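You operate a simulated robot arm through the tools that you are given. There is no shell and no other tool.

The job below is to be done with a simulated robot arm. You get a single attempt, and the scene is never put back.

Task
Lock the frame, press each seal pad once, draw 80 kPa or more and leave it holding.
Fine: both clamps first; valve to HOLD, then pump off; the vacuum stays on.

It is judged by the outcome, as a careful person would: the job done as asked, and still so three seconds after it is handed in. It fails if anything else is knocked over, pushed out of place, dropped, spilled or broken. Lids that push on must go on centred and level and be pressed home; caps that screw on are set level and turned clockwise until they are tight.

Robot
A 7-joint arm with a two-finger parallel gripper, fixed in place. Base frame: the origin is on the floor under the middle of its stand, x ahead of it, y to its left, z up; the work surface is at about z = 83.4. Units: cm, rad, N and s.
It reaches about 137.2 cm from its shoulder. Its first joint turns from -2.601 to 2.601 rad. Payload 3.43 kg.
The tool frame sits at the grasp point between the pads (the TCP): z along the fingers, y along the line on which they close. The tips reach 3 cm beyond it. Largest opening 9.4 cm; finger width 2.8, thickness 1; the body of the gripper, 5 by 9.6 cm, starts 5.5 cm behind the TCP.
Orientation is that of the tool frame in the base frame, as a unit quaternion [x, y, z, w]. With the fingers straight down and closing along the base's y, the tool's x points along the base's -x, its y along +y and its z along -z.

Tools
- The arm moves only by the tool drive_tool. Its argument "rows" is a list of rows, each a list of 7 numbers: the shift along the tool's x, y, z in units of 20 mm (1.0 is 20 mm), then the turn, a rotation vector about the tool's x, y, z in units of 5 degrees (1.0 is 5 degrees), then the opening, from 0 (shut) to 1 (fully open). In form: [[dx, dy, dz, ax, ay, az, gripper], ...]. A call has 1 to 20 rows; each row shifts and turns the commanded pose from where the row before left it, along the tool's axes as they then stand. A call with a number of a shift or a turn outside -1 to 1 is refused whole. Rows are played at 5 a second. More than 5 cm and 0.15 rad between two rows, or a gripper value outside its range, and nothing of the call is played. Where a pose cannot be reached the arm comes as near as it can. A force on the tool above 40 N (or 10 N above the force at the start of the call, whichever is more), or a blocked arm, ends the call early, and 0.2 s more pass. Each finger travels about 4.5 cm/s and halts on what it meets, pressing with about 37 N; the grip force reading is that of the motor and also rises with nothing between the fingers. The clock runs only during rows and for 0.2 s after the last one: add rows that do not move to give the fingers time. It gives the time, the measured TCP pose, the force on the tool (base axes), the opening and the grip force at its end, in the units of the frame above (readings bear some noise), with the torque about the TCP (base axes, N m) and any sound that the robot's microphone picked up.
- Cameras (640 x 400 px; columns grow to the right, rows downward): "scene" is fixed at [5.55, -50.36, 157.55]; the picture's right is [-0.75, -0.66, 0.00], its down [-0.57, 0.65, -0.49] and it looks along [0.33, -0.37, -0.87] (base axes); focal length 319 px, centre (320, 200). "wrist" rides on the gripper at [7.6, 1.4, -10.3] in the tool frame; the picture's right is [-0.18, 0.98, 0.00], its down [-0.75, -0.14, -0.64] and it looks along [-0.63, -0.12, 0.77] (tool axes); focal length 243 px, centre (320, 200). There is no depth. A picture from a camera that has moved, and an enlarged one, comes with that camera's place and axes in the base frame and with its lens. The place of the scene camera against the robot may be out by one fixed shift of up to 2.5 cm in any direction.
- grab_frame(camera): a new picture of that camera. The clock stands still meanwhile.
- inspect(camera, box): a new picture of the part [left, top, right, bottom] of that camera's present view, enlarged. The clock stands still meanwhile.
- sign_off(): hands the job in; it is judged then, once.

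Places have to be worked out from the pictures, the camera data and where the tool is seen. Open the gripper and draw the arm clear of the work before you hand the job in, unless the task says otherwise.

The tools are called after "Call:" by a JSON object that holds its "op" and its "data". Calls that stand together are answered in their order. drive_tool: Moves the arm, as the interface text tells. Its arguments: {"type":"object","properties":{"rows":{"type":"array","items":{"type":"array","items":{"type":"number"}}}},"required":["rows"]} The other tools are called the same way: grab_frame (camera) takes a picture; inspect (camera, box) takes an enlarged picture of a part of a camera's view; sign_off () hands the job in.

At the start:

```text
clock: 0.0
ee_pos: [36.15, -91.87, 110.56]
tcp_rot: [0.0, 1.0, 0.0, 0.0]
wrist_force: [-0.3, -1.1, 0.3]
torque: [-0.02, 0.01, -0.04]
grip_width: 9.4
gripper_force: 0.1
```

scene: 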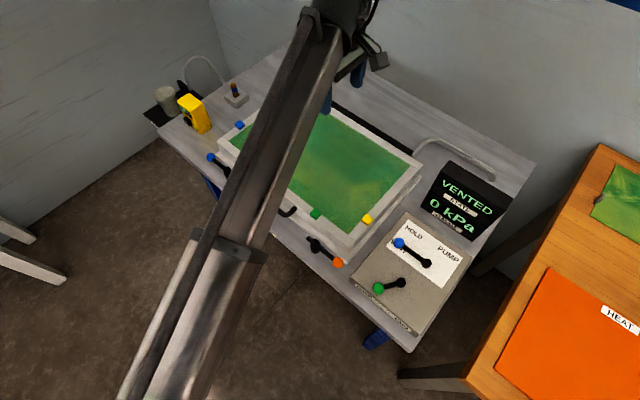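
wrist: 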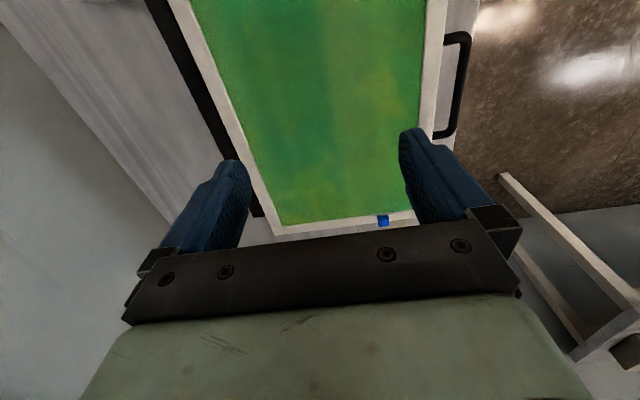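

The first views show a vacuum frame on a table, with levers (blue, orange), pads (blue, yellow, green), and a control panel with valve and pump levers. I'll look closer before moving.

Call:
{"op": "inspect", "data": {"camera": "scene", "box": [320, 140, 520, 360]}}

Call:
{"op": "inspect", "data": {"camera": "scene", "box": [140, 50, 360, 280]}}

Call:
{"op": "inspect", "data": {"camera": "wrist", "box": [140, 0, 500, 240]}}

```text
1.82 times, centred on (420, 250) of scene
camera zoom: at [5.55, -50.36, 157.55], right [-0.75, -0.66, 0.0], down [-0.57, 0.65, -0.49], along [0.33, -0.37, -0.87], focal length 580 px, centre (138, 109)
```

zoom: 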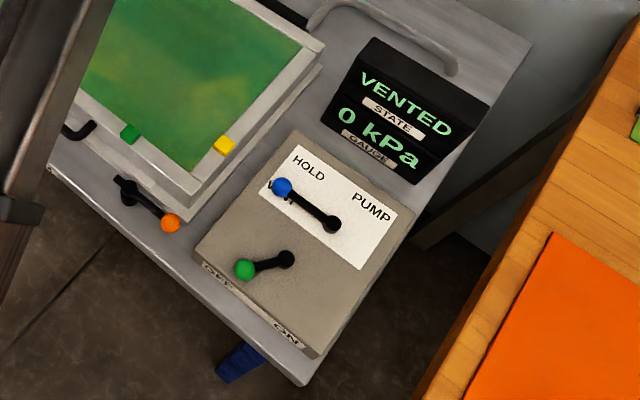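

```text
1.74 times, centred on (250, 165) of scene
camera zoom: at [5.55, -50.36, 157.55], right [-0.75, -0.66, 0.0], down [-0.57, 0.65, -0.49], along [0.33, -0.37, -0.87], focal length 555 px, centre (442, 261)
```

zoom: 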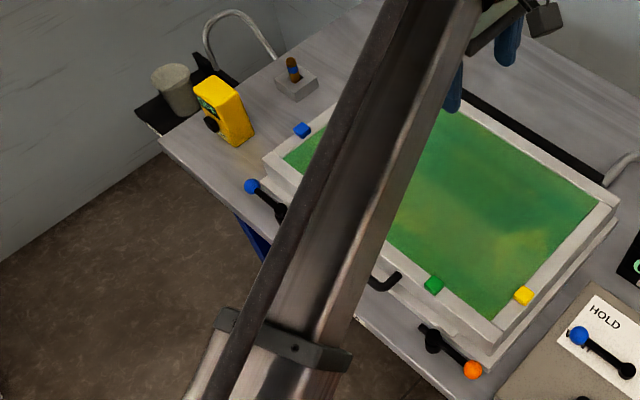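

```text
1.67 times, centred on (320, 120) of wrist
camera zoom: at [28.61, -90.53, 120.86], right [0.18, 0.98, 0.0], down [0.75, -0.14, 0.64], along [0.63, -0.12, -0.77], focal length 404 px, centre (320, 333)
```

zoom: 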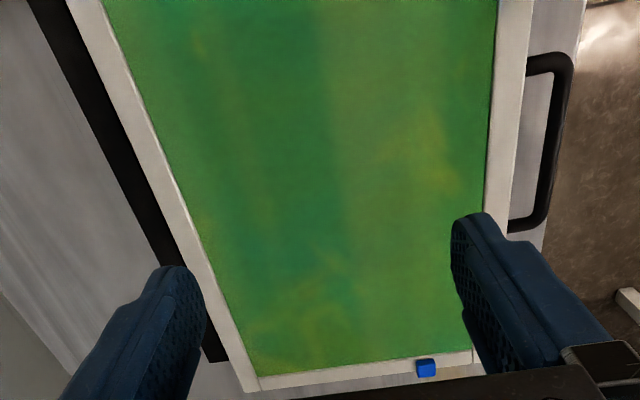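

The arm blocks part of the frame from the scene camera. I'll shift the tool toward -x at safe height so the wrist camera sees the panel and the scene camera sees the frame.

Call:
{"op": "drive_tool", "data": {"rows": [[0.5, 0, -0.5, 0, 0, 0, 1], [1, 0, -0.5, 0, 0, 0, 1], [1, 0, -0.5, 0, 0, 0, 1], [1, 0, -0.5, 0, 0, 0, 1], [1, 0, 0, 0, 0, 0, 1], [1, 0, 0, 0, 0, 0, 1], [1, 0, 0, 0, 0, 0, 1], [1, 0, 0, 0, 0, 0, 1], [1, 0, 0, 0, 0, 0, 1], [1, 0, 0, 0, 0, 0, 1], [1, 0, 0, 0, 0, 0, 1], [1, 0, 0, 0, 0, 0, 1], [1, 0, 0, 0, 0, 0, 1], [1, 0, 0, 0, 0, 0, 1], [1, 0, 0, 0, 0, 0, 1], [1, 0, 0, 0, 0, 0, 1], [1, 0, 0, 0, 0, 0, 1], [1, 0, 0, 0, 0, 0, 1], [1, 0, 0, 0, 0, 0, 1], [0.5, 0, 0, 0, 0, 0, 1]]}}

```text
clock: 4.2
ee_pos: [-1.77, -91.9, 114.58]
tcp_rot: [-0.001, 1.0, 0.0, 0.0]
wrist_force: [0.2, 0.2, 0.1]
torque: [-0.04, -0.04, -0.02]
grip_width: 9.4
gripper_force: 0.1
```

The tool is at about (-1.8, -91.9, 114.6). I'll take both views.

Call:
{"op": "grab_frame", "data": {"camera": "scene"}}

Call:
{"op": "grab_frame", "data": {"camera": "wrist"}}

```text
taken
```

scene: 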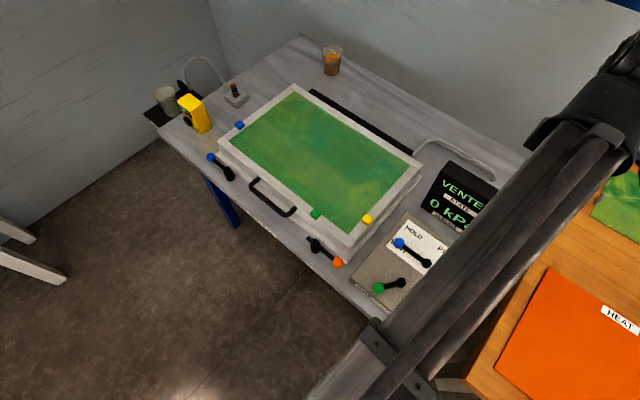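

```text
taken
camera wrist: at [-9.42, -90.54, 124.86], right [0.18, 0.98, 0.0], down [0.75, -0.14, 0.64], along [0.63, -0.12, -0.77], focal length 243 px, centre (320, 200)
```

wrist: 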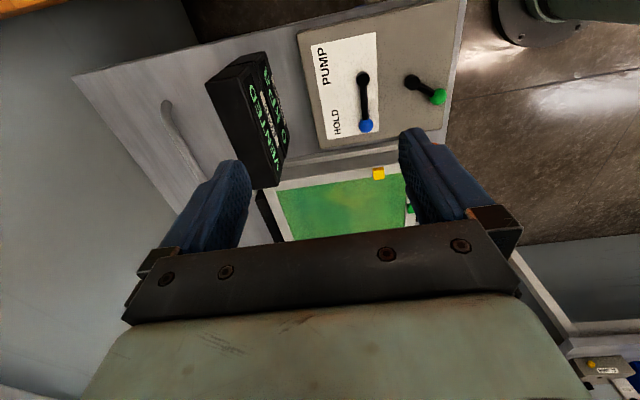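

Call:
{"op": "inspect", "data": {"camera": "scene", "box": [150, 60, 350, 185]}}

Call:
{"op": "inspect", "data": {"camera": "scene", "box": [280, 120, 480, 325]}}

Call:
{"op": "inspect", "data": {"camera": "wrist", "box": [200, 0, 480, 190]}}

Call:
{"op": "inspect", "data": {"camera": "scene", "box": [140, 130, 300, 230]}}

```text
3.20 times, centred on (250, 122) of scene
camera zoom: at [5.55, -50.36, 157.55], right [-0.75, -0.66, 0.0], down [-0.57, 0.65, -0.49], along [0.33, -0.37, -0.87], focal length 1021 px, centre (544, 448)
```

zoom: 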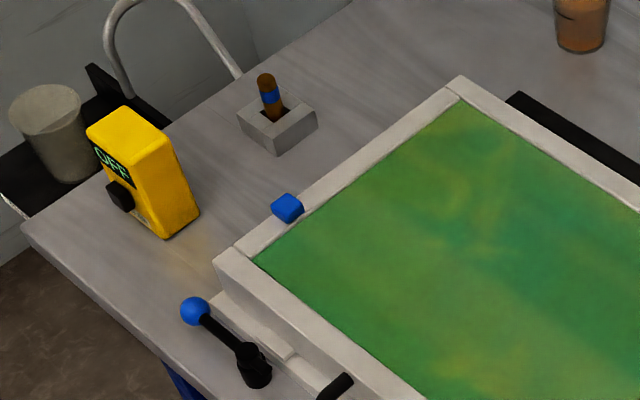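

```text
1.95 times, centred on (380, 222) of scene
camera zoom: at [5.55, -50.36, 157.55], right [-0.75, -0.66, 0.0], down [-0.57, 0.65, -0.49], along [0.33, -0.37, -0.87], focal length 623 px, centre (203, 156)
```

zoom: 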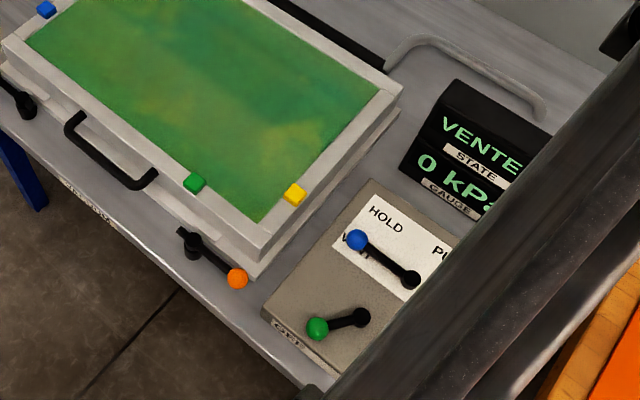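

```text
2.11 times, centred on (340, 95) of wrist
camera zoom: at [-9.42, -90.54, 124.86], right [0.18, 0.98, 0.0], down [0.75, -0.14, 0.64], along [0.63, -0.12, -0.77], focal length 511 px, centre (278, 421)
```

zoom: 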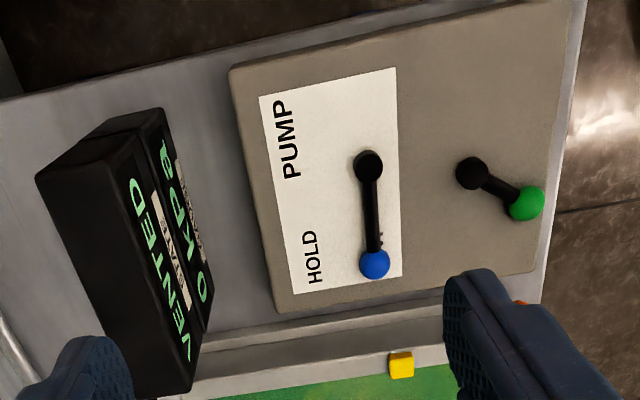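

```text
4.00 times, centred on (220, 180) of scene
camera zoom: at [5.55, -50.36, 157.55], right [-0.75, -0.66, 0.0], down [-0.57, 0.65, -0.49], along [0.33, -0.37, -0.87], focal length 1276 px, centre (720, 280)
```

zoom: 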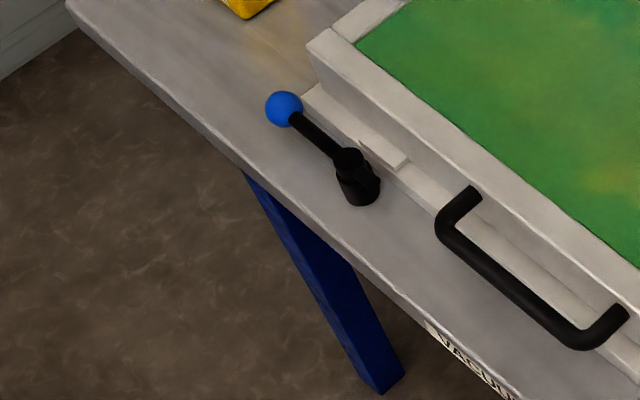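

The scene shows three seal pads (blue at far end, green on front rim, yellow at near end), a valve lever (blue ball, at VENT now, then HOLD, PUMP) and a pump lever (green ball, at OFF). I'll move over to look at the orange clamp closely.

Call:
{"op": "drive_tool", "data": {"rows": [[-0.554, 0.938, 0.38, 0, 0, 0, 1], [-0.554, 0.938, 0.38, 0, 0, 0, 1], [-0.554, 0.938, 0.38, 0, 0, 0, 1], [-0.554, 0.938, 0.38, 0, 0, 0, 1], [-0.554, 0.938, 0.38, 0, 0, 0, 1], [-0.554, 0.938, 0.38, 0, 0, 0, 1], [-0.554, 0.938, 0.38, 0, 0, 0, 1], [-0.554, 0.938, 0.38, 0, 0, 0, 1], [-0.554, 0.938, 0.38, 0, 0, 0, 1], [-0.554, 0.938, 0.38, 0, 0, 0, 1], [-0.554, 0.938, 0.38, 0, 0, 0, 1], [-0.554, 0.938, 0.38, 0, 0, 0, 1], [-0.554, 0.938, 0.38, 0, 0, 0, 1]]}}

Call:
{"op": "grab_frame", "data": {"camera": "wrist"}}

Call:
{"op": "grab_frame", "data": {"camera": "scene"}}

```text
clock: 7.0
ee_pos: [12.57, -67.48, 104.69]
tcp_rot: [0.0, 1.0, -0.001, 0.0]
wrist_force: [-0.4, 0.3, -1.1]
torque: [0.02, 0.03, 0.03]
grip_width: 9.41
gripper_force: 0.1
```

```text
taken
camera wrist: at [5.09, -66.07, 115.04], right [0.18, 0.98, 0.0], down [0.75, -0.14, 0.64], along [0.63, -0.12, -0.77], focal length 243 px, centre (320, 200)
```

wrist: 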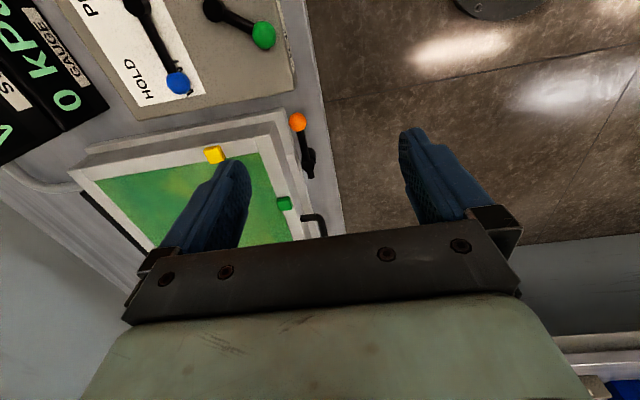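

```text
taken
```

scene: 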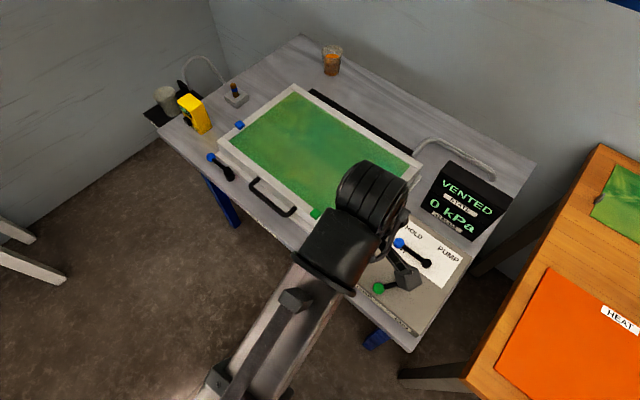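

The wrist views put the orange ball near (18.4, -71.8, ~80) and yellow pad at about (19.4, -84.1, 84.4), so items sit lower than assumed. I'll zoom into the orange clamp from here.

Call:
{"op": "inspect", "data": {"camera": "wrist", "box": [240, 90, 360, 210]}}

Call:
{"op": "inspect", "data": {"camera": "wrist", "box": [60, 0, 300, 150]}}

```text
3.33 times, centred on (300, 150) of wrist
camera zoom: at [5.09, -66.07, 115.04], right [0.18, 0.98, 0.0], down [0.75, -0.14, 0.64], along [0.63, -0.12, -0.77], focal length 809 px, centre (387, 367)
```

zoom: 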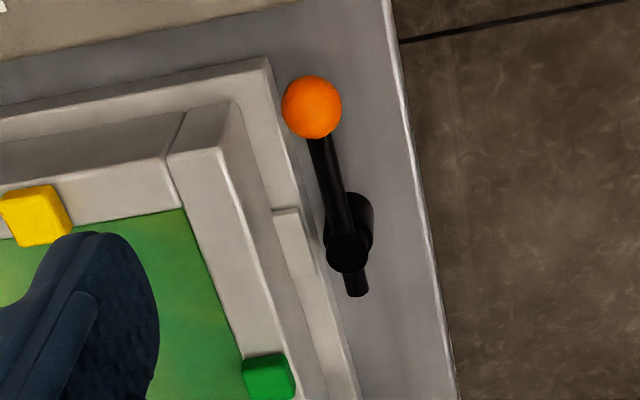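

```text
2.67 times, centred on (180, 75) of wrist
camera zoom: at [5.09, -66.07, 115.04], right [0.18, 0.98, 0.0], down [0.75, -0.14, 0.64], along [0.63, -0.12, -0.77], focal length 647 px, centre (693, 533)
```

zoom: 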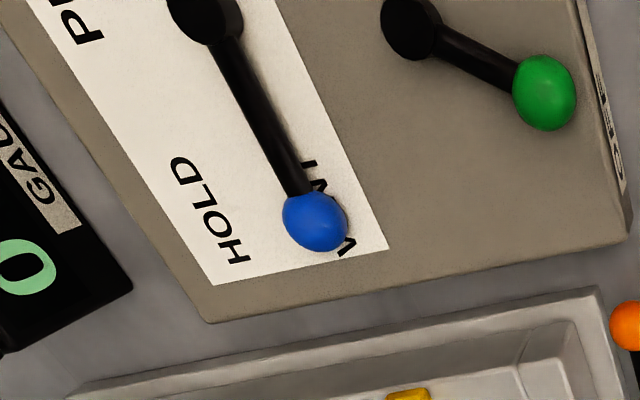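

I want a view of the clamps from the front side. I'll back off to around (22, -52, 100) and turn the tool 60° so the wrist camera looks toward -y at the orange clamp.

Call:
{"op": "drive_tool", "data": {"rows": [[-0.59, 0.9675, 0.29, 0, 0, 0, 1], [-0.59, 0.9675, 0.29, 0, 0, 0, 1], [-0.59, 0.9675, 0.29, 0, 0, 0, 1], [-0.59, 0.9675, 0.29, 0, 0, 0, 1], [-0.59, 0.9675, 0.29, 0, 0, 0, 1], [-0.59, 0.9675, 0.29, 0, 0, 0, 1], [-0.59, 0.9675, 0.29, 0, 0, 0, 1], [-0.59, 0.9675, 0.29, 0, 0, 0, 1], [0, 0, 0, 0, 0, 1, 1], [0, 0, 0, 0, 0, 1, 1], [0, 0, 0, 0, 0, 1, 1], [0, 0, 0, 0, 0, 1, 1], [0, 0, 0, 0, 0, 1, 1], [0, 0, 0, 0, 0, 1, 1], [0, 0, 0, 0, 0, 1, 1], [0, 0, 0, 0, 0, 1, 1], [0, 0, 0, 0, 0, 1, 1], [0, 0, 0, 0, 0, 1, 1], [0, 0, 0, 0, 0, 1, 1], [0, 0, 0, 0, 0, 1, 1]]}}

Call:
{"op": "grab_frame", "data": {"camera": "wrist"}}

Call:
{"op": "grab_frame", "data": {"camera": "scene"}}

```text
clock: 11.2
ee_pos: [22.02, -51.94, 100.0]
tcp_rot: [0.5, 0.866, 0.0, 0.0]
wrist_force: [-0.9, 0.5, 0.1]
torque: [0.01, -0.01, 0.0]
grip_width: 9.4
gripper_force: 0.0
```

```text
taken
camera wrist: at [19.53, -44.7, 110.35], right [0.94, 0.33, 0.0], down [0.25, -0.72, 0.64], along [0.21, -0.61, -0.77], focal length 243 px, centre (320, 200)
```

wrist: 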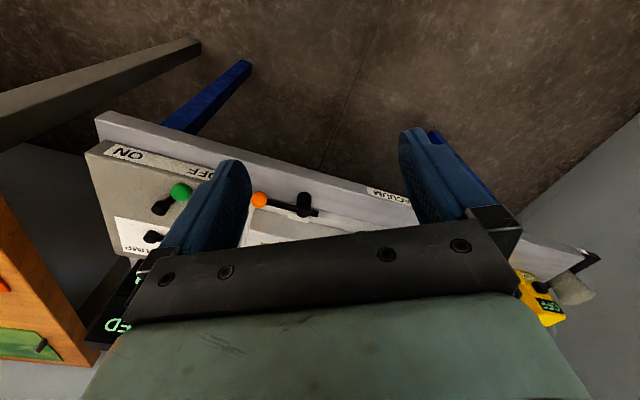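

```text
taken
```

scene: 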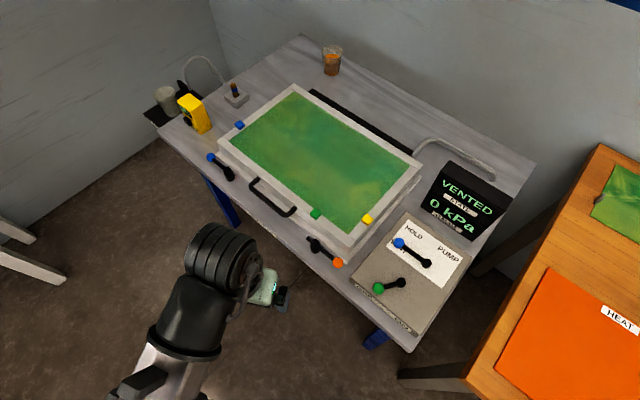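

The scene camera is now clear of the table. I'll zoom in on everything from both cameras.

Call:
{"op": "inspect", "data": {"camera": "wrist", "box": [230, 160, 410, 250]}}

Call:
{"op": "inspect", "data": {"camera": "scene", "box": [290, 190, 410, 280]}}

Call:
{"op": "inspect", "data": {"camera": "scene", "box": [350, 210, 470, 350]}}

Call:
{"op": "inspect", "data": {"camera": "scene", "box": [190, 100, 310, 220]}}

```text
3.56 times, centred on (320, 205) of wrist
camera zoom: at [19.53, -44.7, 110.35], right [0.94, 0.33, 0.0], down [0.25, -0.72, 0.64], along [0.21, -0.61, -0.77], focal length 863 px, centre (320, 182)
```

zoom: 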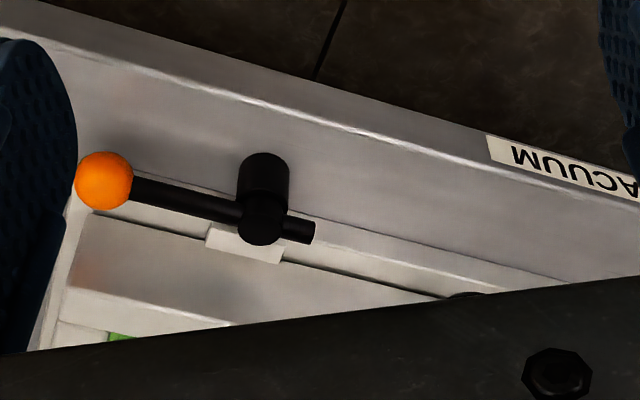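

```text
4.44 times, centred on (350, 235) of scene
camera zoom: at [5.55, -50.36, 157.55], right [-0.75, -0.66, 0.0], down [-0.57, 0.65, -0.49], along [0.33, -0.37, -0.87], focal length 1418 px, centre (187, 44)
```

zoom: 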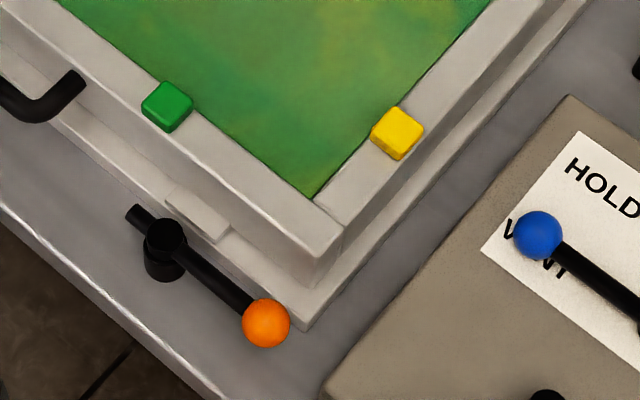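

```text
2.86 times, centred on (410, 280) of scene
camera zoom: at [5.55, -50.36, 157.55], right [-0.75, -0.66, 0.0], down [-0.57, 0.65, -0.49], along [0.33, -0.37, -0.87], focal length 912 px, centre (63, -29)
```

zoom: 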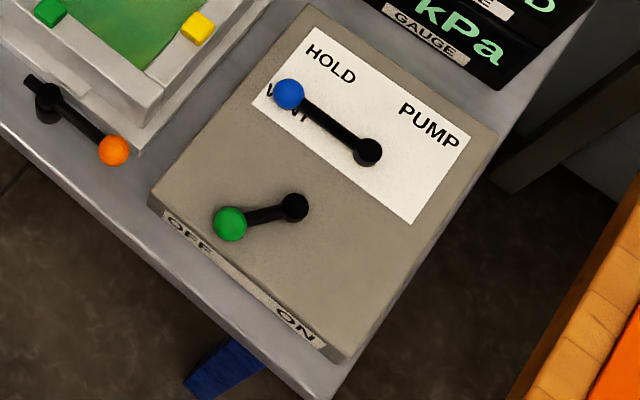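

```text
3.33 times, centred on (250, 160) of scene
camera zoom: at [5.55, -50.36, 157.55], right [-0.75, -0.66, 0.0], down [-0.57, 0.65, -0.49], along [0.33, -0.37, -0.87], focal length 1064 px, centre (553, 333)
```

zoom: 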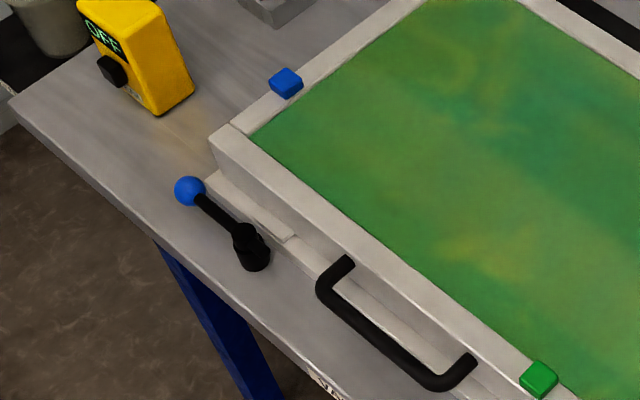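

Triangulating from three views: orange ball ≈ (18.7, -72.0, 79.75), hub ≈ (26.4, -72.0), lever pointing -x with a short tail that should swing over the frame's catch plate when the ball is swung outward (+y). I'll turn the tool back to closing along y and hover above the ball.

Call:
{"op": "drive_tool", "data": {"rows": [[0, 0, 0, 0, 0, -1, 1], [0, 0, 0, 0, 0, -1, 1], [0, 0, 0, 0, 0, -1, 1], [0, 0, 0, 0, 0, -1, 1], [0, 0, 0, 0, 0, -1, 1], [0, 0, 0, 0, 0, -1, 1], [0, 0, 0, 0, 0, -1, 1], [0, 0, 0, 0, 0, -1, 1], [0, 0, 0, 0, 0, -1, 1], [0, 0, 0, 0, 0, -1, 1], [0, 0, 0, 0, 0, -1, 1], [0, 0, 0, 0, 0, -1, 1], [0.2, -1, 0.25, 0, 0, 0, 0.6], [0.2, -1, 0.25, 0, 0, 0, 0.5], [0.2, -1, 0.25, 0, 0, 0, 0.45], [0.2, -1, 0.25, 0, 0, 0, 0.45], [0.2, -1, 0.25, 0, 0, 0, 0.45], [0.2, -1, 0.25, 0, 0, 0, 0.45], [0.2, -1, 0.25, 0, 0, 0, 0.45], [0.2, -1, 0.25, 0, 0, 0, 0.45]]}}

Call:
{"op": "drive_tool", "data": {"rows": [[0.06, -1, 0.5, 0, 0, 0, 0.45], [0, -1, 0.5, 0, 0, 0, 0.45], [0, -0.03, 0.5, 0, 0, 0, 0.45], [0, 0, 0.5, 0, 0, 0, 0.45]]}}

Call:
{"op": "grab_frame", "data": {"camera": "wrist"}}

Call:
{"op": "grab_frame", "data": {"camera": "scene"}}

```text
clock: 15.4
ee_pos: [18.95, -68.0, 95.97]
tcp_rot: [0.001, 1.0, 0.0, 0.001]
wrist_force: [-0.1, 0.6, 0.9]
torque: [0.01, 0.0, 0.0]
grip_width: 4.21
gripper_force: 0.1
```

```text
clock: 16.4
ee_pos: [18.61, -72.21, 91.97]
tcp_rot: [0.0, 1.0, 0.0, 0.001]
wrist_force: [-0.1, 0.1, 0.0]
torque: [-0.04, 0.02, 0.02]
grip_width: 4.2
gripper_force: 0.0
```

```text
taken
camera wrist: at [11.12, -70.67, 102.32], right [0.18, 0.98, 0.0], down [0.75, -0.14, 0.64], along [0.63, -0.12, -0.77], focal length 243 px, centre (320, 200)
```

wrist: 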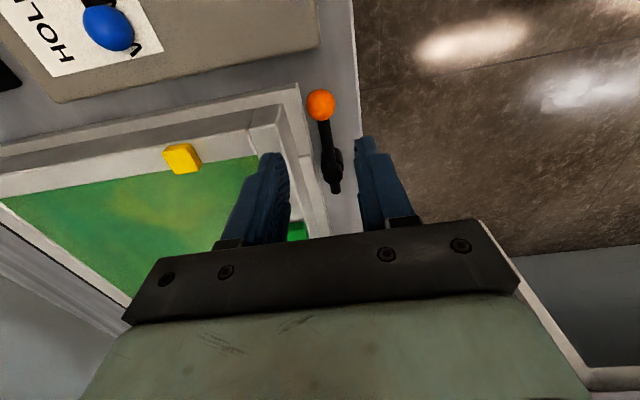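

```text
taken
```

scene: 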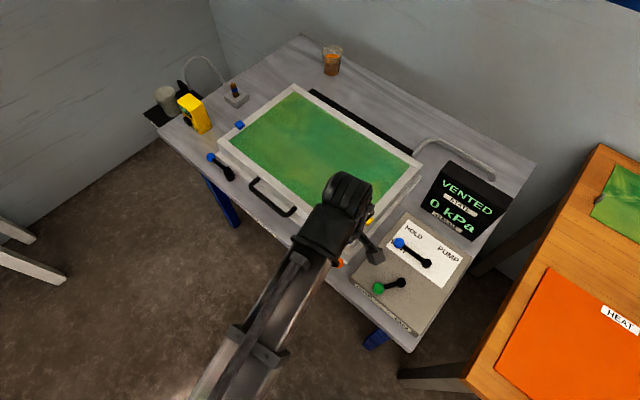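

The ball projects at about (18.55, -72.0), right under the tool. I'll narrow to ~3.8 cm, centre, and descend partly toward it.

Call:
{"op": "drive_tool", "data": {"rows": [[0.02, 0.13, 0.5, 0, 0, 0, 0.405], [0, 0, 1, 0, 0, 0, 0.405], [0, 0, 1, 0, 0, 0, 0.405], [0, 0, 0.7, 0, 0, 0, 0.405], [0, 0, 0.4, 0, 0, 0, 0.405]]}}

Call:
{"op": "grab_frame", "data": {"camera": "wrist"}}

```text
clock: 17.6
ee_pos: [18.62, -71.79, 84.8]
tcp_rot: [-0.001, 1.0, 0.001, 0.0]
wrist_force: [-0.6, 0.2, 0.5]
torque: [-0.01, 0.01, 0.01]
grip_width: 3.8
gripper_force: 0.1
```

```text
taken
camera wrist: at [11.14, -70.35, 95.12], right [0.18, 0.98, 0.0], down [0.75, -0.14, 0.64], along [0.63, -0.12, -0.77], focal length 243 px, centre (320, 200)
```

wrist: 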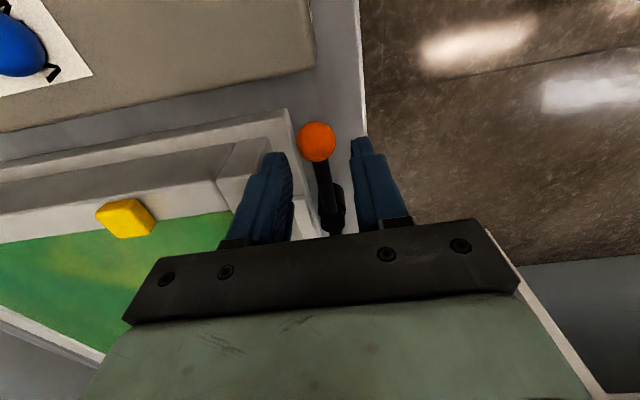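

Ball centred between the fingers. I'll descend the last 2.5 cm slowly, watching force.

Call:
{"op": "drive_tool", "data": {"rows": [[0, -0.05, 0.4, 0, 0, 0, 0.405], [0, 0, 0.4, 0, 0, 0, 0.405], [0, 0, 0.3, 0, 0, 0, 0.405], [0, 0, 0.15, 0, 0, 0, 0.405]]}}

Call:
{"op": "grab_frame", "data": {"camera": "wrist"}}

```text
clock: 18.6
ee_pos: [18.62, -71.82, 82.28]
tcp_rot: [-0.001, 1.0, 0.001, 0.0]
wrist_force: [0.6, 0.2, 0.8]
torque: [0.0, 0.0, 0.0]
grip_width: 3.83
gripper_force: 0.1
```

```text
taken
camera wrist: at [11.13, -70.47, 92.64], right [0.18, 0.98, 0.0], down [0.75, -0.14, 0.64], along [0.63, -0.12, -0.77], focal length 243 px, centre (320, 200)
```

wrist: 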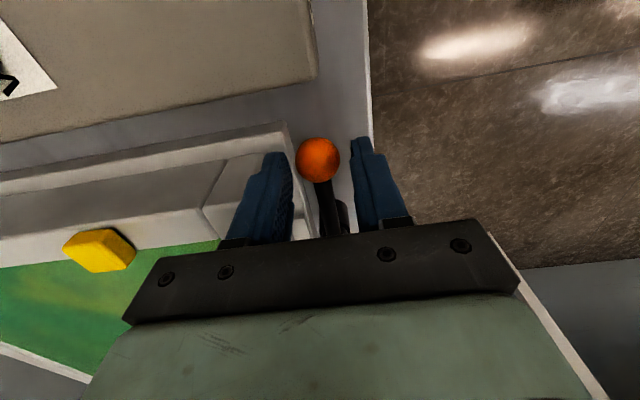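

No contact and the ball sits between the fingers at their tips. I'll lower 3 mm more and begin swinging the lever outward along its arc, turning the tool with it.

Call:
{"op": "drive_tool", "data": {"rows": [[0, 0, 0.15, 0, 0, 0, 0.405], [-0.015, 0.338, 0, 0, 0, 1, 0.405], [-0.015, 0.338, 0, 0, 0, 1, 0.405], [-0.015, 0.338, 0, 0, 0, 1, 0.405], [-0.015, 0.338, 0, 0, 0, 1, 0.405], [-0.015, 0.338, 0, 0, 0, 1, 0.405], [-0.015, 0.338, 0, 0, 0, 1, 0.405]]}}

Call:
{"op": "grab_frame", "data": {"camera": "wrist"}}

Call:
{"op": "grab_frame", "data": {"camera": "scene"}}

```text
clock: 20.2
ee_pos: [19.71, -67.88, 81.96]
tcp_rot: [0.26, 0.966, 0.001, 0.0]
wrist_force: [-0.8, -1.3, -0.6]
torque: [0.0, 0.03, -0.05]
grip_width: 3.86
gripper_force: 0.8
```

```text
taken
camera wrist: at [13.88, -62.92, 92.36], right [0.65, 0.76, 0.0], down [0.58, -0.5, 0.64], along [0.49, -0.42, -0.77], focal length 243 px, centre (320, 200)
```

wrist: 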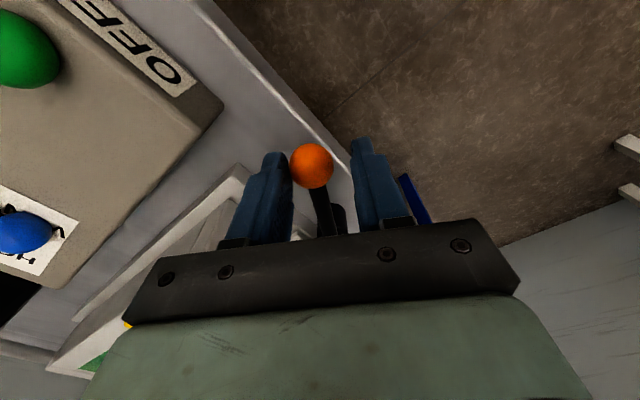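

```text
taken
```

scene: 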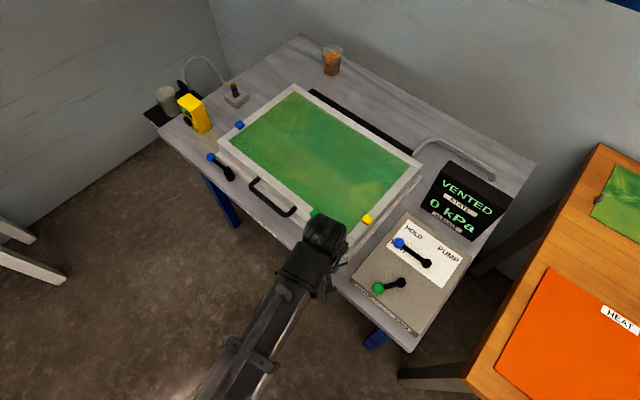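

The lever follows, with about 1.5 N of force. I'll continue the arc to about 90°.

Call:
{"op": "drive_tool", "data": {"rows": [[-0.015, 0.338, 0, 0, 0, 1, 0.405], [-0.015, 0.338, 0, 0, 0, 1, 0.405], [-0.015, 0.338, 0, 0, 0, 1, 0.405], [-0.015, 0.338, 0, 0, 0, 1, 0.405], [-0.015, 0.338, 0, 0, 0, 1, 0.405], [-0.015, 0.338, 0, 0, 0, 1, 0.405], [-0.015, 0.338, 0, 0, 0, 1, 0.405], [-0.015, 0.338, 0, 0, 0, 1, 0.405], [-0.015, 0.338, 0, 0, 0, 1, 0.405], [-0.015, 0.338, 0, 0, 0, 1, 0.405], [-0.015, 0.338, 0, 0, 0, 1, 0.405]]}}

Call:
{"op": "grab_frame", "data": {"camera": "wrist"}}

Call:
{"op": "grab_frame", "data": {"camera": "scene"}}

```text
clock: 22.6
ee_pos: [25.75, -64.17, 81.93]
tcp_rot: [0.676, 0.737, 0.0, 0.0]
wrist_force: [-0.1, -0.4, 0.3]
torque: [0.0, 0.03, -0.02]
grip_width: 3.84
gripper_force: 0.0
```

```text
taken
camera wrist: at [26.67, -56.45, 92.34], right [0.99, -0.1, 0.0], down [-0.08, -0.76, 0.64], along [-0.06, -0.64, -0.77], focal length 243 px, centre (320, 200)
```

wrist: 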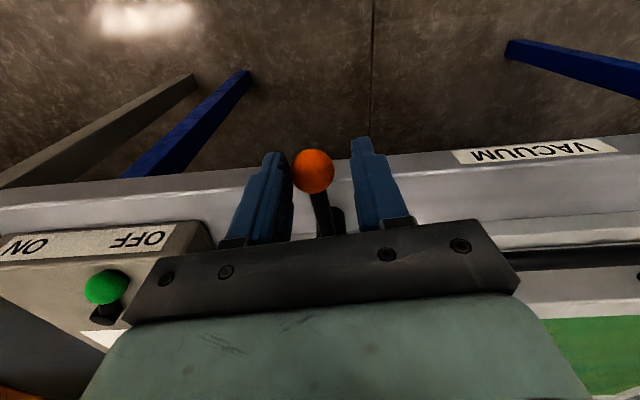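

```text
taken
```

scene: 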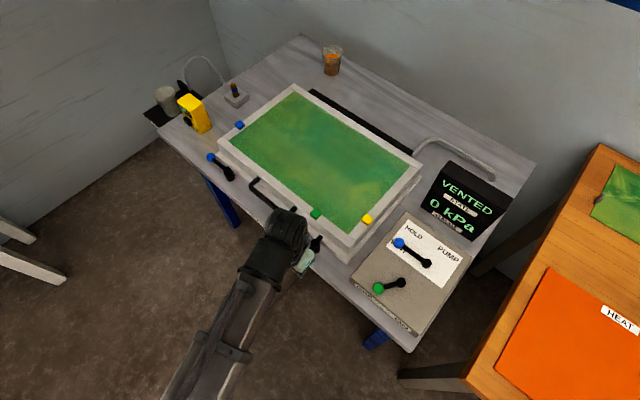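

The lever now points about 83° round. I'll push on a few more degrees and watch for the stop.

Call:
{"op": "drive_tool", "data": {"rows": [[-0.015, 0.338, 0, 0, 0, 1, 0.405], [-0.007, 0.17, 0, 0, 0, 0.5, 0.405], [-0.007, 0.17, 0, 0, 0, 0.5, 0.405]]}}

Call:
{"op": "inspect", "data": {"camera": "wrist", "box": [200, 120, 440, 260]}}

```text
clock: 23.4
ee_pos: [27.02, -64.13, 81.83]
tcp_rot: [0.738, 0.675, -0.001, 0.0]
wrist_force: [-14.6, -4.1, 1.1]
torque: [-0.12, 0.35, 0.05]
grip_width: 4.56
gripper_force: 6.7
```

```text
2.67 times, centred on (320, 190) of wrist
camera zoom: at [29.22, -56.71, 92.34], right [0.96, -0.27, 0.0], down [-0.21, -0.74, 0.64], along [-0.18, -0.62, -0.77], focal length 647 px, centre (320, 227)
```

zoom: 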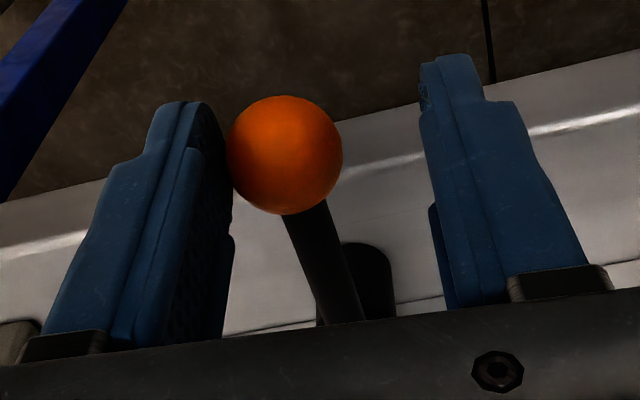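

A stop was reached (about 15 N, fingers spread), so the orange clamp is at its end. I'll relieve the push, rise clear and check it.

Call:
{"op": "drive_tool", "data": {"rows": [[0, -0.3, 0, 0, 0, 0, 0.405], [0, 0.1, 0, 0, 0, 0, 0.5], [0, 0, -0.6, 0, 0, 0, 0.5], [0, 0, -1, 0, 0, 0, 0.5], [0, 0, -1, 0, 0, 0, 0.6], [0, 0, -1, 0, 0, 0, 0.6], [0, 0, -1, 0, 0, 0, 0.6], [0, 0, -1, 0, 0, 0, 0.6]]}}

Call:
{"op": "grab_frame", "data": {"camera": "wrist"}}

Call:
{"op": "grab_frame", "data": {"camera": "scene"}}

```text
clock: 25.2
ee_pos: [26.84, -64.22, 93.21]
tcp_rot: [0.738, 0.675, -0.001, 0.0]
wrist_force: [0.0, -0.5, -0.1]
torque: [-0.01, 0.02, -0.02]
grip_width: 5.62
gripper_force: 0.0
```

```text
taken
camera wrist: at [28.96, -56.73, 103.58], right [0.96, -0.27, 0.0], down [-0.21, -0.74, 0.64], along [-0.17, -0.62, -0.77], focal length 243 px, centre (320, 200)
```

wrist: 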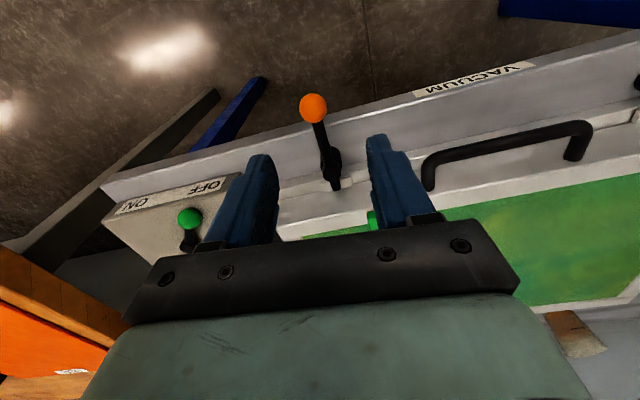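

```text
taken
```

scene: 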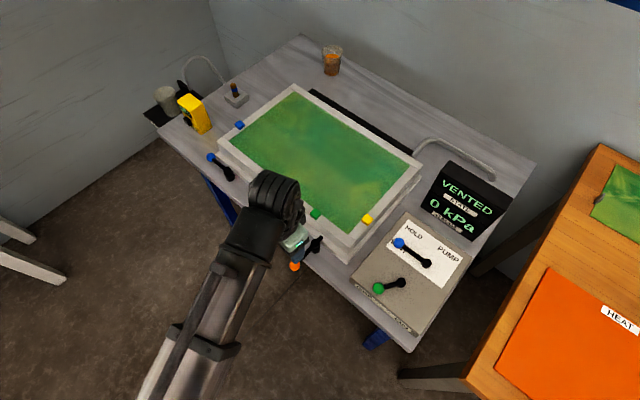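

Call:
{"op": "inspect", "data": {"camera": "wrist", "box": [270, 80, 400, 210]}}

Call:
{"op": "inspect", "data": {"camera": "wrist", "box": [100, 150, 260, 270]}}

```text
3.08 times, centred on (335, 145) of wrist
camera zoom: at [28.96, -56.73, 103.58], right [0.96, -0.27, 0.0], down [-0.21, -0.74, 0.64], along [-0.17, -0.62, -0.77], focal length 746 px, centre (274, 369)
```

zoom: 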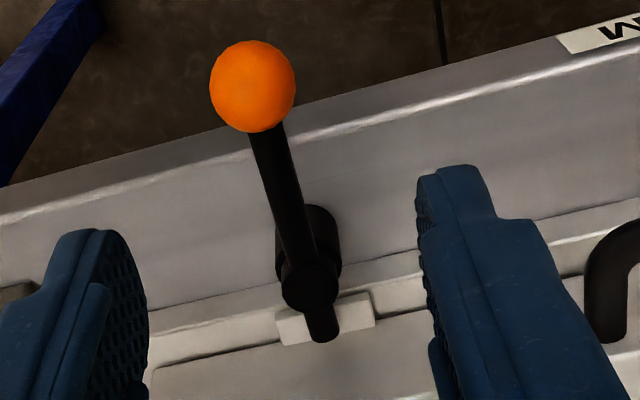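

```text
3.33 times, centred on (180, 210) of wrist
camera zoom: at [28.96, -56.73, 103.58], right [0.96, -0.27, 0.0], down [-0.21, -0.74, 0.64], along [-0.17, -0.62, -0.77], focal length 809 px, centre (787, 167)
```

zoom: 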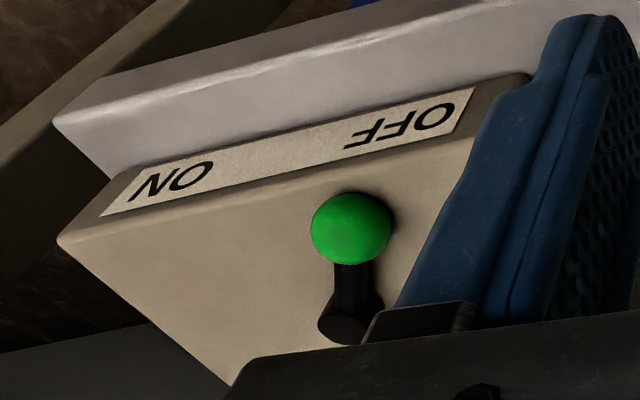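

The orange lever now points out over the table edge with its tail over the catch plate: that clamp is locked. Next, the blue clamp (scene estimate ball ≈ (69, -71.8), hub ≈ (61.3, -71.9)); I'll rise, turn the tool back to closing along y, and move over.

Call:
{"op": "drive_tool", "data": {"rows": [[0, 0, -0.5, 0, 0, -1, 0.6], [0, 0, -0.5, 0, 0, -1, 0.6], [0, 0, -0.5, 0, 0, -1, 0.6], [0, 0, -0.5, 0, 0, -1, 0.6], [0, 0, 0, 0, 0, -1, 0.6], [0, 0, 0, 0, 0, -1, 0.6], [0, 0, 0, 0, 0, -1, 0.6], [0, 0, 0, 0, 0, -1, 0.6], [0, 0, 0, 0, 0, -1, 0.6], [0, 0, 0, 0, 0, -1, 0.6], [0, 0, 0, 0, 0, -1, 0.6], [0, 0, 0, 0, 0, -1, 0.6], [0, 0, 0, 0, 0, -1, 0.6], [0, 0, 0, 0, 0, -1, 0.6], [0, 0, 0, 0, 0, -1, 0.6], [0, 0, 0, 0, 0, -1, 0.6], [0, 0, 0, 0, 0, -1, 0.6], [0, 0, 0, 0, 0, -1, 0.6], [0, 0, 0, 0, 0, -1, 0.6], [0, 0, 0, 0, 0, -0.02, 0.6]]}}

Call:
{"op": "drive_tool", "data": {"rows": [[-1, -0.15, 0, 0, 0, 0, 0.5], [-1, -0.15, 0, 0, 0, 0, 0.5], [-1, -0.15, 0, 0, 0, 0, 0.5], [-1, -0.15, 0, 0, 0, 0, 0.5], [-1, -0.15, 0, 0, 0, 0, 0.5], [-1, -0.15, 0, 0, 0, 0, 0.5], [-1, -0.15, 0, 0, 0, 0, 0.5], [-1, -0.15, 0, 0, 0, 0, 0.5], [-1, -0.15, 0, 0, 0, 0, 0.5], [-1, -0.15, 0, 0, 0, 0, 0.5], [-1, -0.15, 0, 0, 0, 0, 0.5], [-1, -0.15, 0, 0, 0, 0, 0.5], [-1, -0.15, 0, 0, 0, 0, 0.5], [-1, -0.15, 0, 0, 0, 0, 0.5], [-1, -0.15, 0, 0, 0, 0, 0.5], [-1, -0.15, 0, 0, 0, 0, 0.5], [-1, -0.15, 0, 0, 0, 0, 0.5], [-1, -0.15, 0, 0, 0, 0, 0.5]]}}

Call:
{"op": "grab_frame", "data": {"camera": "wrist"}}

Call:
{"op": "grab_frame", "data": {"camera": "scene"}}

```text
clock: 29.4
ee_pos: [26.68, -64.04, 97.29]
tcp_rot: [-0.002, 1.0, 0.0, 0.0]
wrist_force: [-1.2, 0.0, 0.9]
torque: [0.0, 0.04, -0.01]
grip_width: 5.66
gripper_force: 0.0
```

```text
clock: 33.2
ee_pos: [62.73, -69.38, 97.19]
tcp_rot: [-0.001, 1.0, 0.0, 0.0]
wrist_force: [0.6, 0.3, -0.2]
torque: [0.01, -0.01, 0.0]
grip_width: 4.7
gripper_force: 0.2
```

```text
taken
camera wrist: at [55.21, -68.05, 107.56], right [0.18, 0.98, 0.0], down [0.75, -0.14, 0.64], along [0.63, -0.12, -0.77], focal length 243 px, centre (320, 200)
```

wrist: 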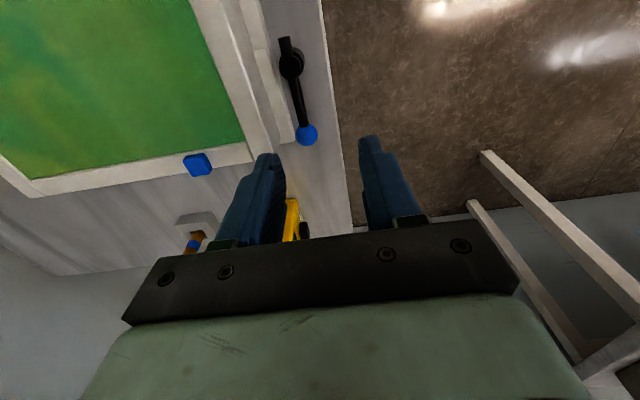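

```text
taken
```

scene: 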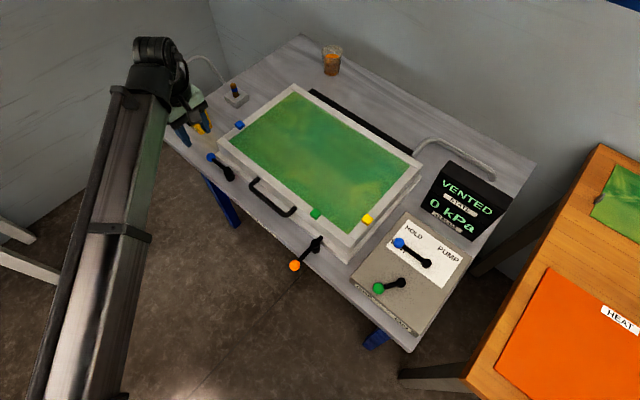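

The blue ball is at ≈ (67.7, -72.05, 79.75) and hub at ≈ (59.95, -72.0). I'll centre over the ball and descend partway.

Call:
{"op": "drive_tool", "data": {"rows": [[-0.8, -0.42, 0, 0, 0, 0, 0.45], [-0.8, -0.42, 0, 0, 0, 0, 0.405], [-0.88, -0.42, 0, 0, 0, 0, 0.405], [0, 0, 1, 0, 0, 0, 0.405], [0, 0, 1, 0, 0, 0, 0.405], [0, 0, 1, 0, 0, 0, 0.405], [0, 0, 1, 0, 0, 0, 0.405], [0, 0, 1, 0, 0, 0, 0.405], [0, 0, 1, 0, 0, 0, 0.405]]}}

Call:
{"op": "grab_frame", "data": {"camera": "wrist"}}

```text
clock: 35.2
ee_pos: [67.68, -71.88, 85.2]
tcp_rot: [-0.002, 1.0, 0.001, 0.0]
wrist_force: [-0.2, 0.9, -0.5]
torque: [-0.03, 0.02, 0.02]
grip_width: 3.81
gripper_force: 0.1
```

```text
taken
camera wrist: at [60.12, -70.5, 95.58], right [0.18, 0.98, 0.0], down [0.75, -0.14, 0.64], along [0.63, -0.12, -0.77], focal length 243 px, centre (320, 200)
```

wrist: 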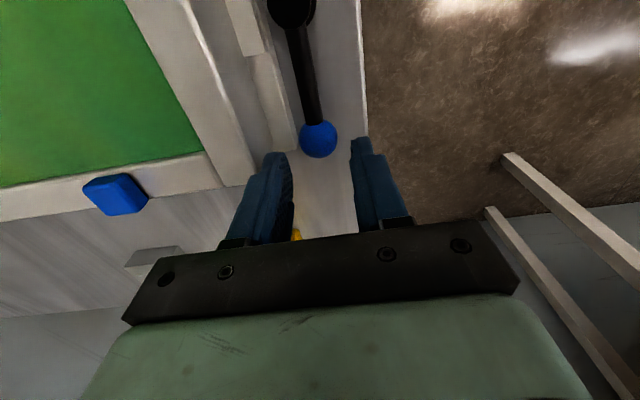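

Ball is centred between the fingers. I'll lower to z≈82 and swing the lever outward (+y), turning the tool -az with it, first part of the arc.

Call:
{"op": "drive_tool", "data": {"rows": [[0, 0, 0.5, 0, 0, 0, 0.405], [0, 0, 0.5, 0, 0, 0, 0.405], [0, 0, 0.4, 0, 0, 0, 0.405], [0, 0, 0.2, 0, 0, 0, 0.405], [0.015, 0.338, 0, 0, 0, -1, 0.405], [0.015, 0.338, 0, 0, 0, -1, 0.405], [0.015, 0.338, 0, 0, 0, -1, 0.405], [0.015, 0.338, 0, 0, 0, -1, 0.405], [0.015, 0.338, 0, 0, 0, -1, 0.405], [0.015, 0.338, 0, 0, 0, -1, 0.405], [0.015, 0.338, 0, 0, 0, -1, 0.405], [0.015, 0.338, 0, 0, 0, -1, 0.405]]}}

Call:
{"op": "grab_frame", "data": {"camera": "wrist"}}

```text
clock: 37.8
ee_pos: [65.81, -66.84, 81.95]
tcp_rot: [-0.344, 0.939, 0.0, 0.0]
wrist_force: [-0.3, -0.4, -1.0]
torque: [-0.01, -0.01, -0.01]
grip_width: 3.84
gripper_force: 0.2
```

```text
taken
camera wrist: at [59.22, -70.73, 92.31], right [-0.49, 0.87, 0.0], down [0.67, 0.38, 0.64], along [0.56, 0.32, -0.77], focal length 243 px, centre (320, 200)
```

wrist: 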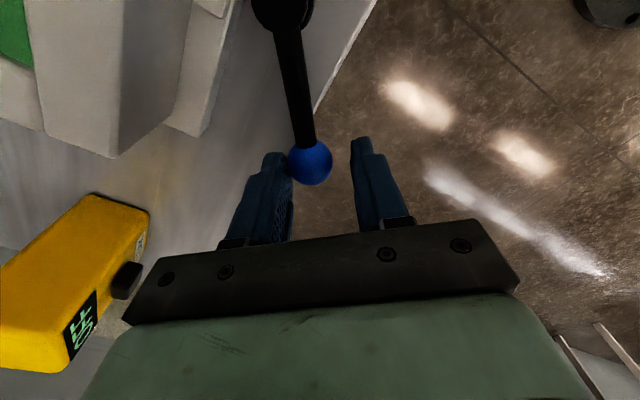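

The blue lever follows. I'll continue the arc toward 85°.

Call:
{"op": "drive_tool", "data": {"rows": [[0.015, 0.338, 0, 0, 0, -1, 0.405], [0.015, 0.338, 0, 0, 0, -1, 0.405], [0.015, 0.338, 0, 0, 0, -1, 0.405], [0.015, 0.338, 0, 0, 0, -1, 0.405], [0.015, 0.338, 0, 0, 0, -1, 0.405], [0.015, 0.338, 0, 0, 0, -1, 0.405], [0.015, 0.338, 0, 0, 0, -1, 0.405], [0.015, 0.338, 0, 0, 0, -1, 0.405], [0.015, 0.338, 0, 0, 0, -1, 0.405]]}}

Call:
{"op": "grab_frame", "data": {"camera": "wrist"}}

Call:
{"op": "grab_frame", "data": {"camera": "scene"}}

```text
clock: 39.8
ee_pos: [60.57, -64.23, 82.07]
tcp_rot: [-0.677, 0.736, 0.0, 0.0]
wrist_force: [0.5, 0.2, -0.4]
torque: [-0.03, 0.02, 0.01]
grip_width: 3.86
gripper_force: 0.6
```

```text
taken
camera wrist: at [58.6, -71.67, 92.31], right [-0.96, 0.27, 0.0], down [0.2, 0.74, 0.64], along [0.17, 0.62, -0.77], focal length 243 px, centre (320, 200)
```

wrist: 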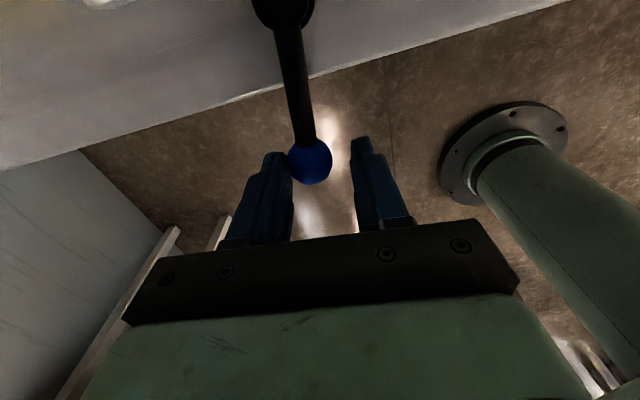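

```text
taken
```

scene: 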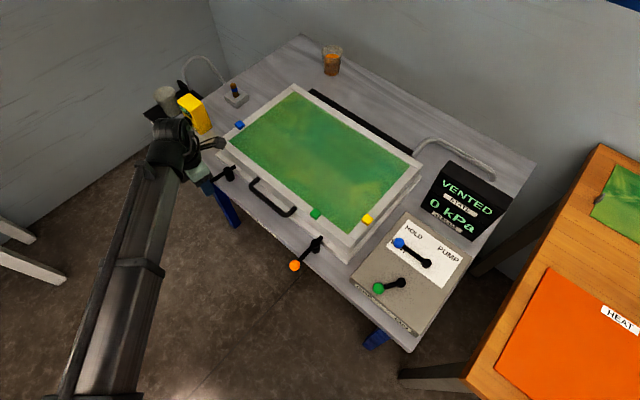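

Nearly there; rotating the tool works at this yaw. I'll push the last degrees up to the stop.

Call:
{"op": "drive_tool", "data": {"rows": [[0.015, 0.338, 0, 0, 0, -1, 0.405], [0.007, 0.17, 0, 0, 0, -0.5, 0.405], [0.007, 0.17, 0, 0, 0, -0.5, 0.405]]}}

Call:
{"op": "grab_frame", "data": {"camera": "wrist"}}

```text
clock: 40.6
ee_pos: [59.33, -64.26, 82.05]
tcp_rot: [0.738, -0.675, 0.0, 0.0]
wrist_force: [4.8, -1.5, -1.5]
torque: [-0.06, -0.09, 0.03]
grip_width: 4.03
gripper_force: 2.0
```

```text
taken
camera wrist: at [58.64, -71.93, 92.36], right [-1.0, 0.09, 0.0], down [0.07, 0.76, 0.64], along [0.06, 0.64, -0.77], focal length 243 px, centre (320, 200)
```

wrist: 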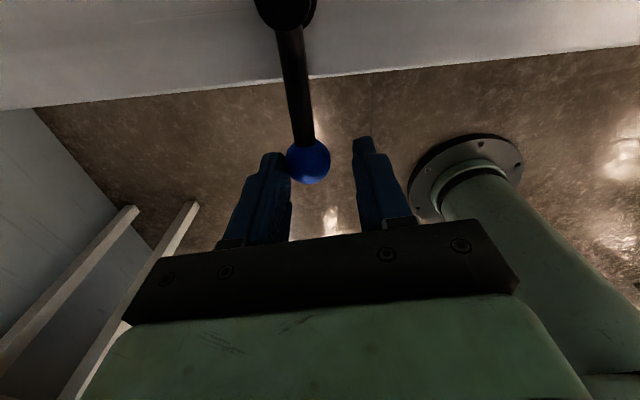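

Contact force has started to rise (about 5 N); I'll press a touch further to make sure it's at its stop like the first clamp.

Call:
{"op": "drive_tool", "data": {"rows": [[0.007, 0.17, 0, 0, 0, -0.5, 0.405], [0, 0.12, 0, 0, 0, 0, 0.405], [0, 0, 0, 0, 0, 0, 0.405]]}}

Call:
{"op": "grab_frame", "data": {"camera": "wrist"}}

```text
clock: 41.4
ee_pos: [58.78, -64.32, 82.06]
tcp_rot: [0.752, -0.659, 0.001, 0.0]
wrist_force: [19.5, -4.6, -0.4]
torque: [-0.1, -0.45, -0.11]
grip_width: 4.89
gripper_force: 9.9
```

```text
taken
camera wrist: at [58.46, -72.06, 92.37], right [-1.0, 0.05, 0.0], down [0.04, 0.77, 0.64], along [0.03, 0.64, -0.77], focal length 243 px, centre (320, 200)
```

wrist: 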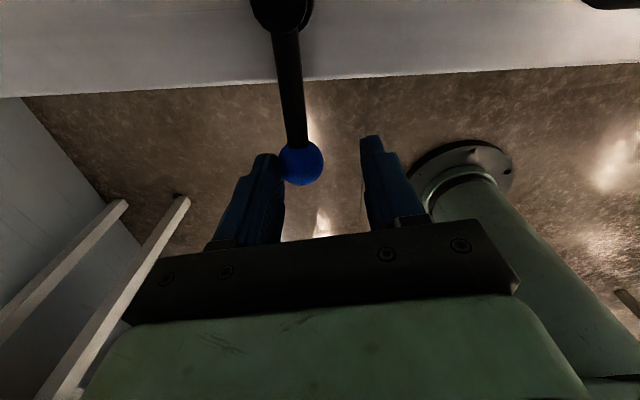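

The blue lever is firmly at its stop (about 20 N). I'll relax, rise clear, and verify with the scene camera.

Call:
{"op": "drive_tool", "data": {"rows": [[0, -0.4, 0, 0, 0, 0, 0.405], [0, 0, 0, 0, 0, 0, 0.5], [0, 0, -0.6, 0, 0, 0, 0.5], [0, 0, -1, 0, 0, 0, 0.5], [0, 0, -1, 0, 0, 0, 0.5], [0, 0, -1, 0, 0, 0, 0.5], [0, 0, -1, 0, 0, 0, 0.5], [0, 0, -1, 0, 0, 0, 0.5], [0, 0, -1, 0, 0, 0, 0.5], [0, 0, -1, 0, 0, 0, 0.5]]}}

Call:
{"op": "grab_frame", "data": {"camera": "scene"}}

Call:
{"op": "grab_frame", "data": {"camera": "wrist"}}

```text
clock: 43.6
ee_pos: [59.53, -64.14, 97.17]
tcp_rot: [0.752, -0.659, 0.0, 0.0]
wrist_force: [-0.1, 0.1, 0.0]
torque: [0.0, -0.01, -0.03]
grip_width: 4.72
gripper_force: 0.1
```

```text
taken
```

scene: 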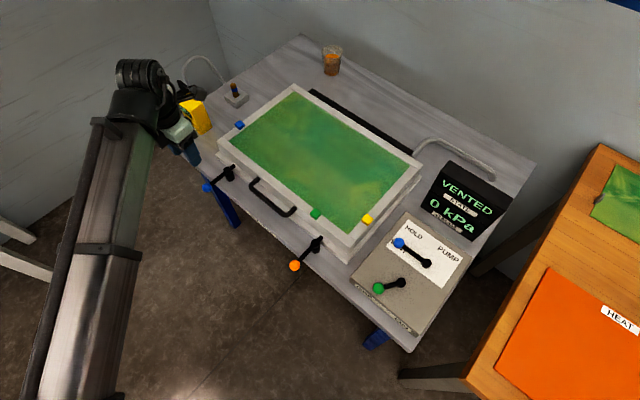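

```text
taken
camera wrist: at [59.17, -71.87, 107.48], right [-1.0, 0.05, 0.0], down [0.04, 0.77, 0.64], along [0.03, 0.64, -0.77], focal length 243 px, centre (320, 200)
```

wrist: 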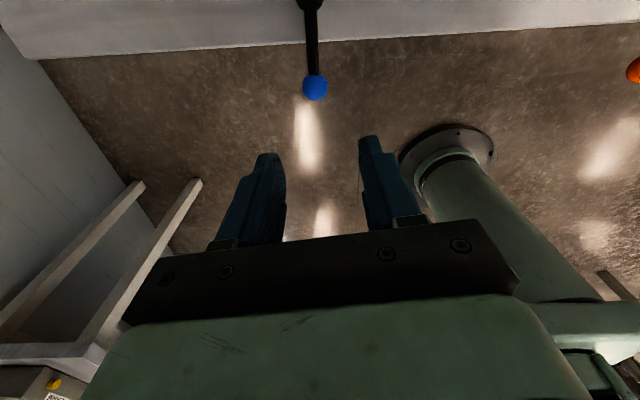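

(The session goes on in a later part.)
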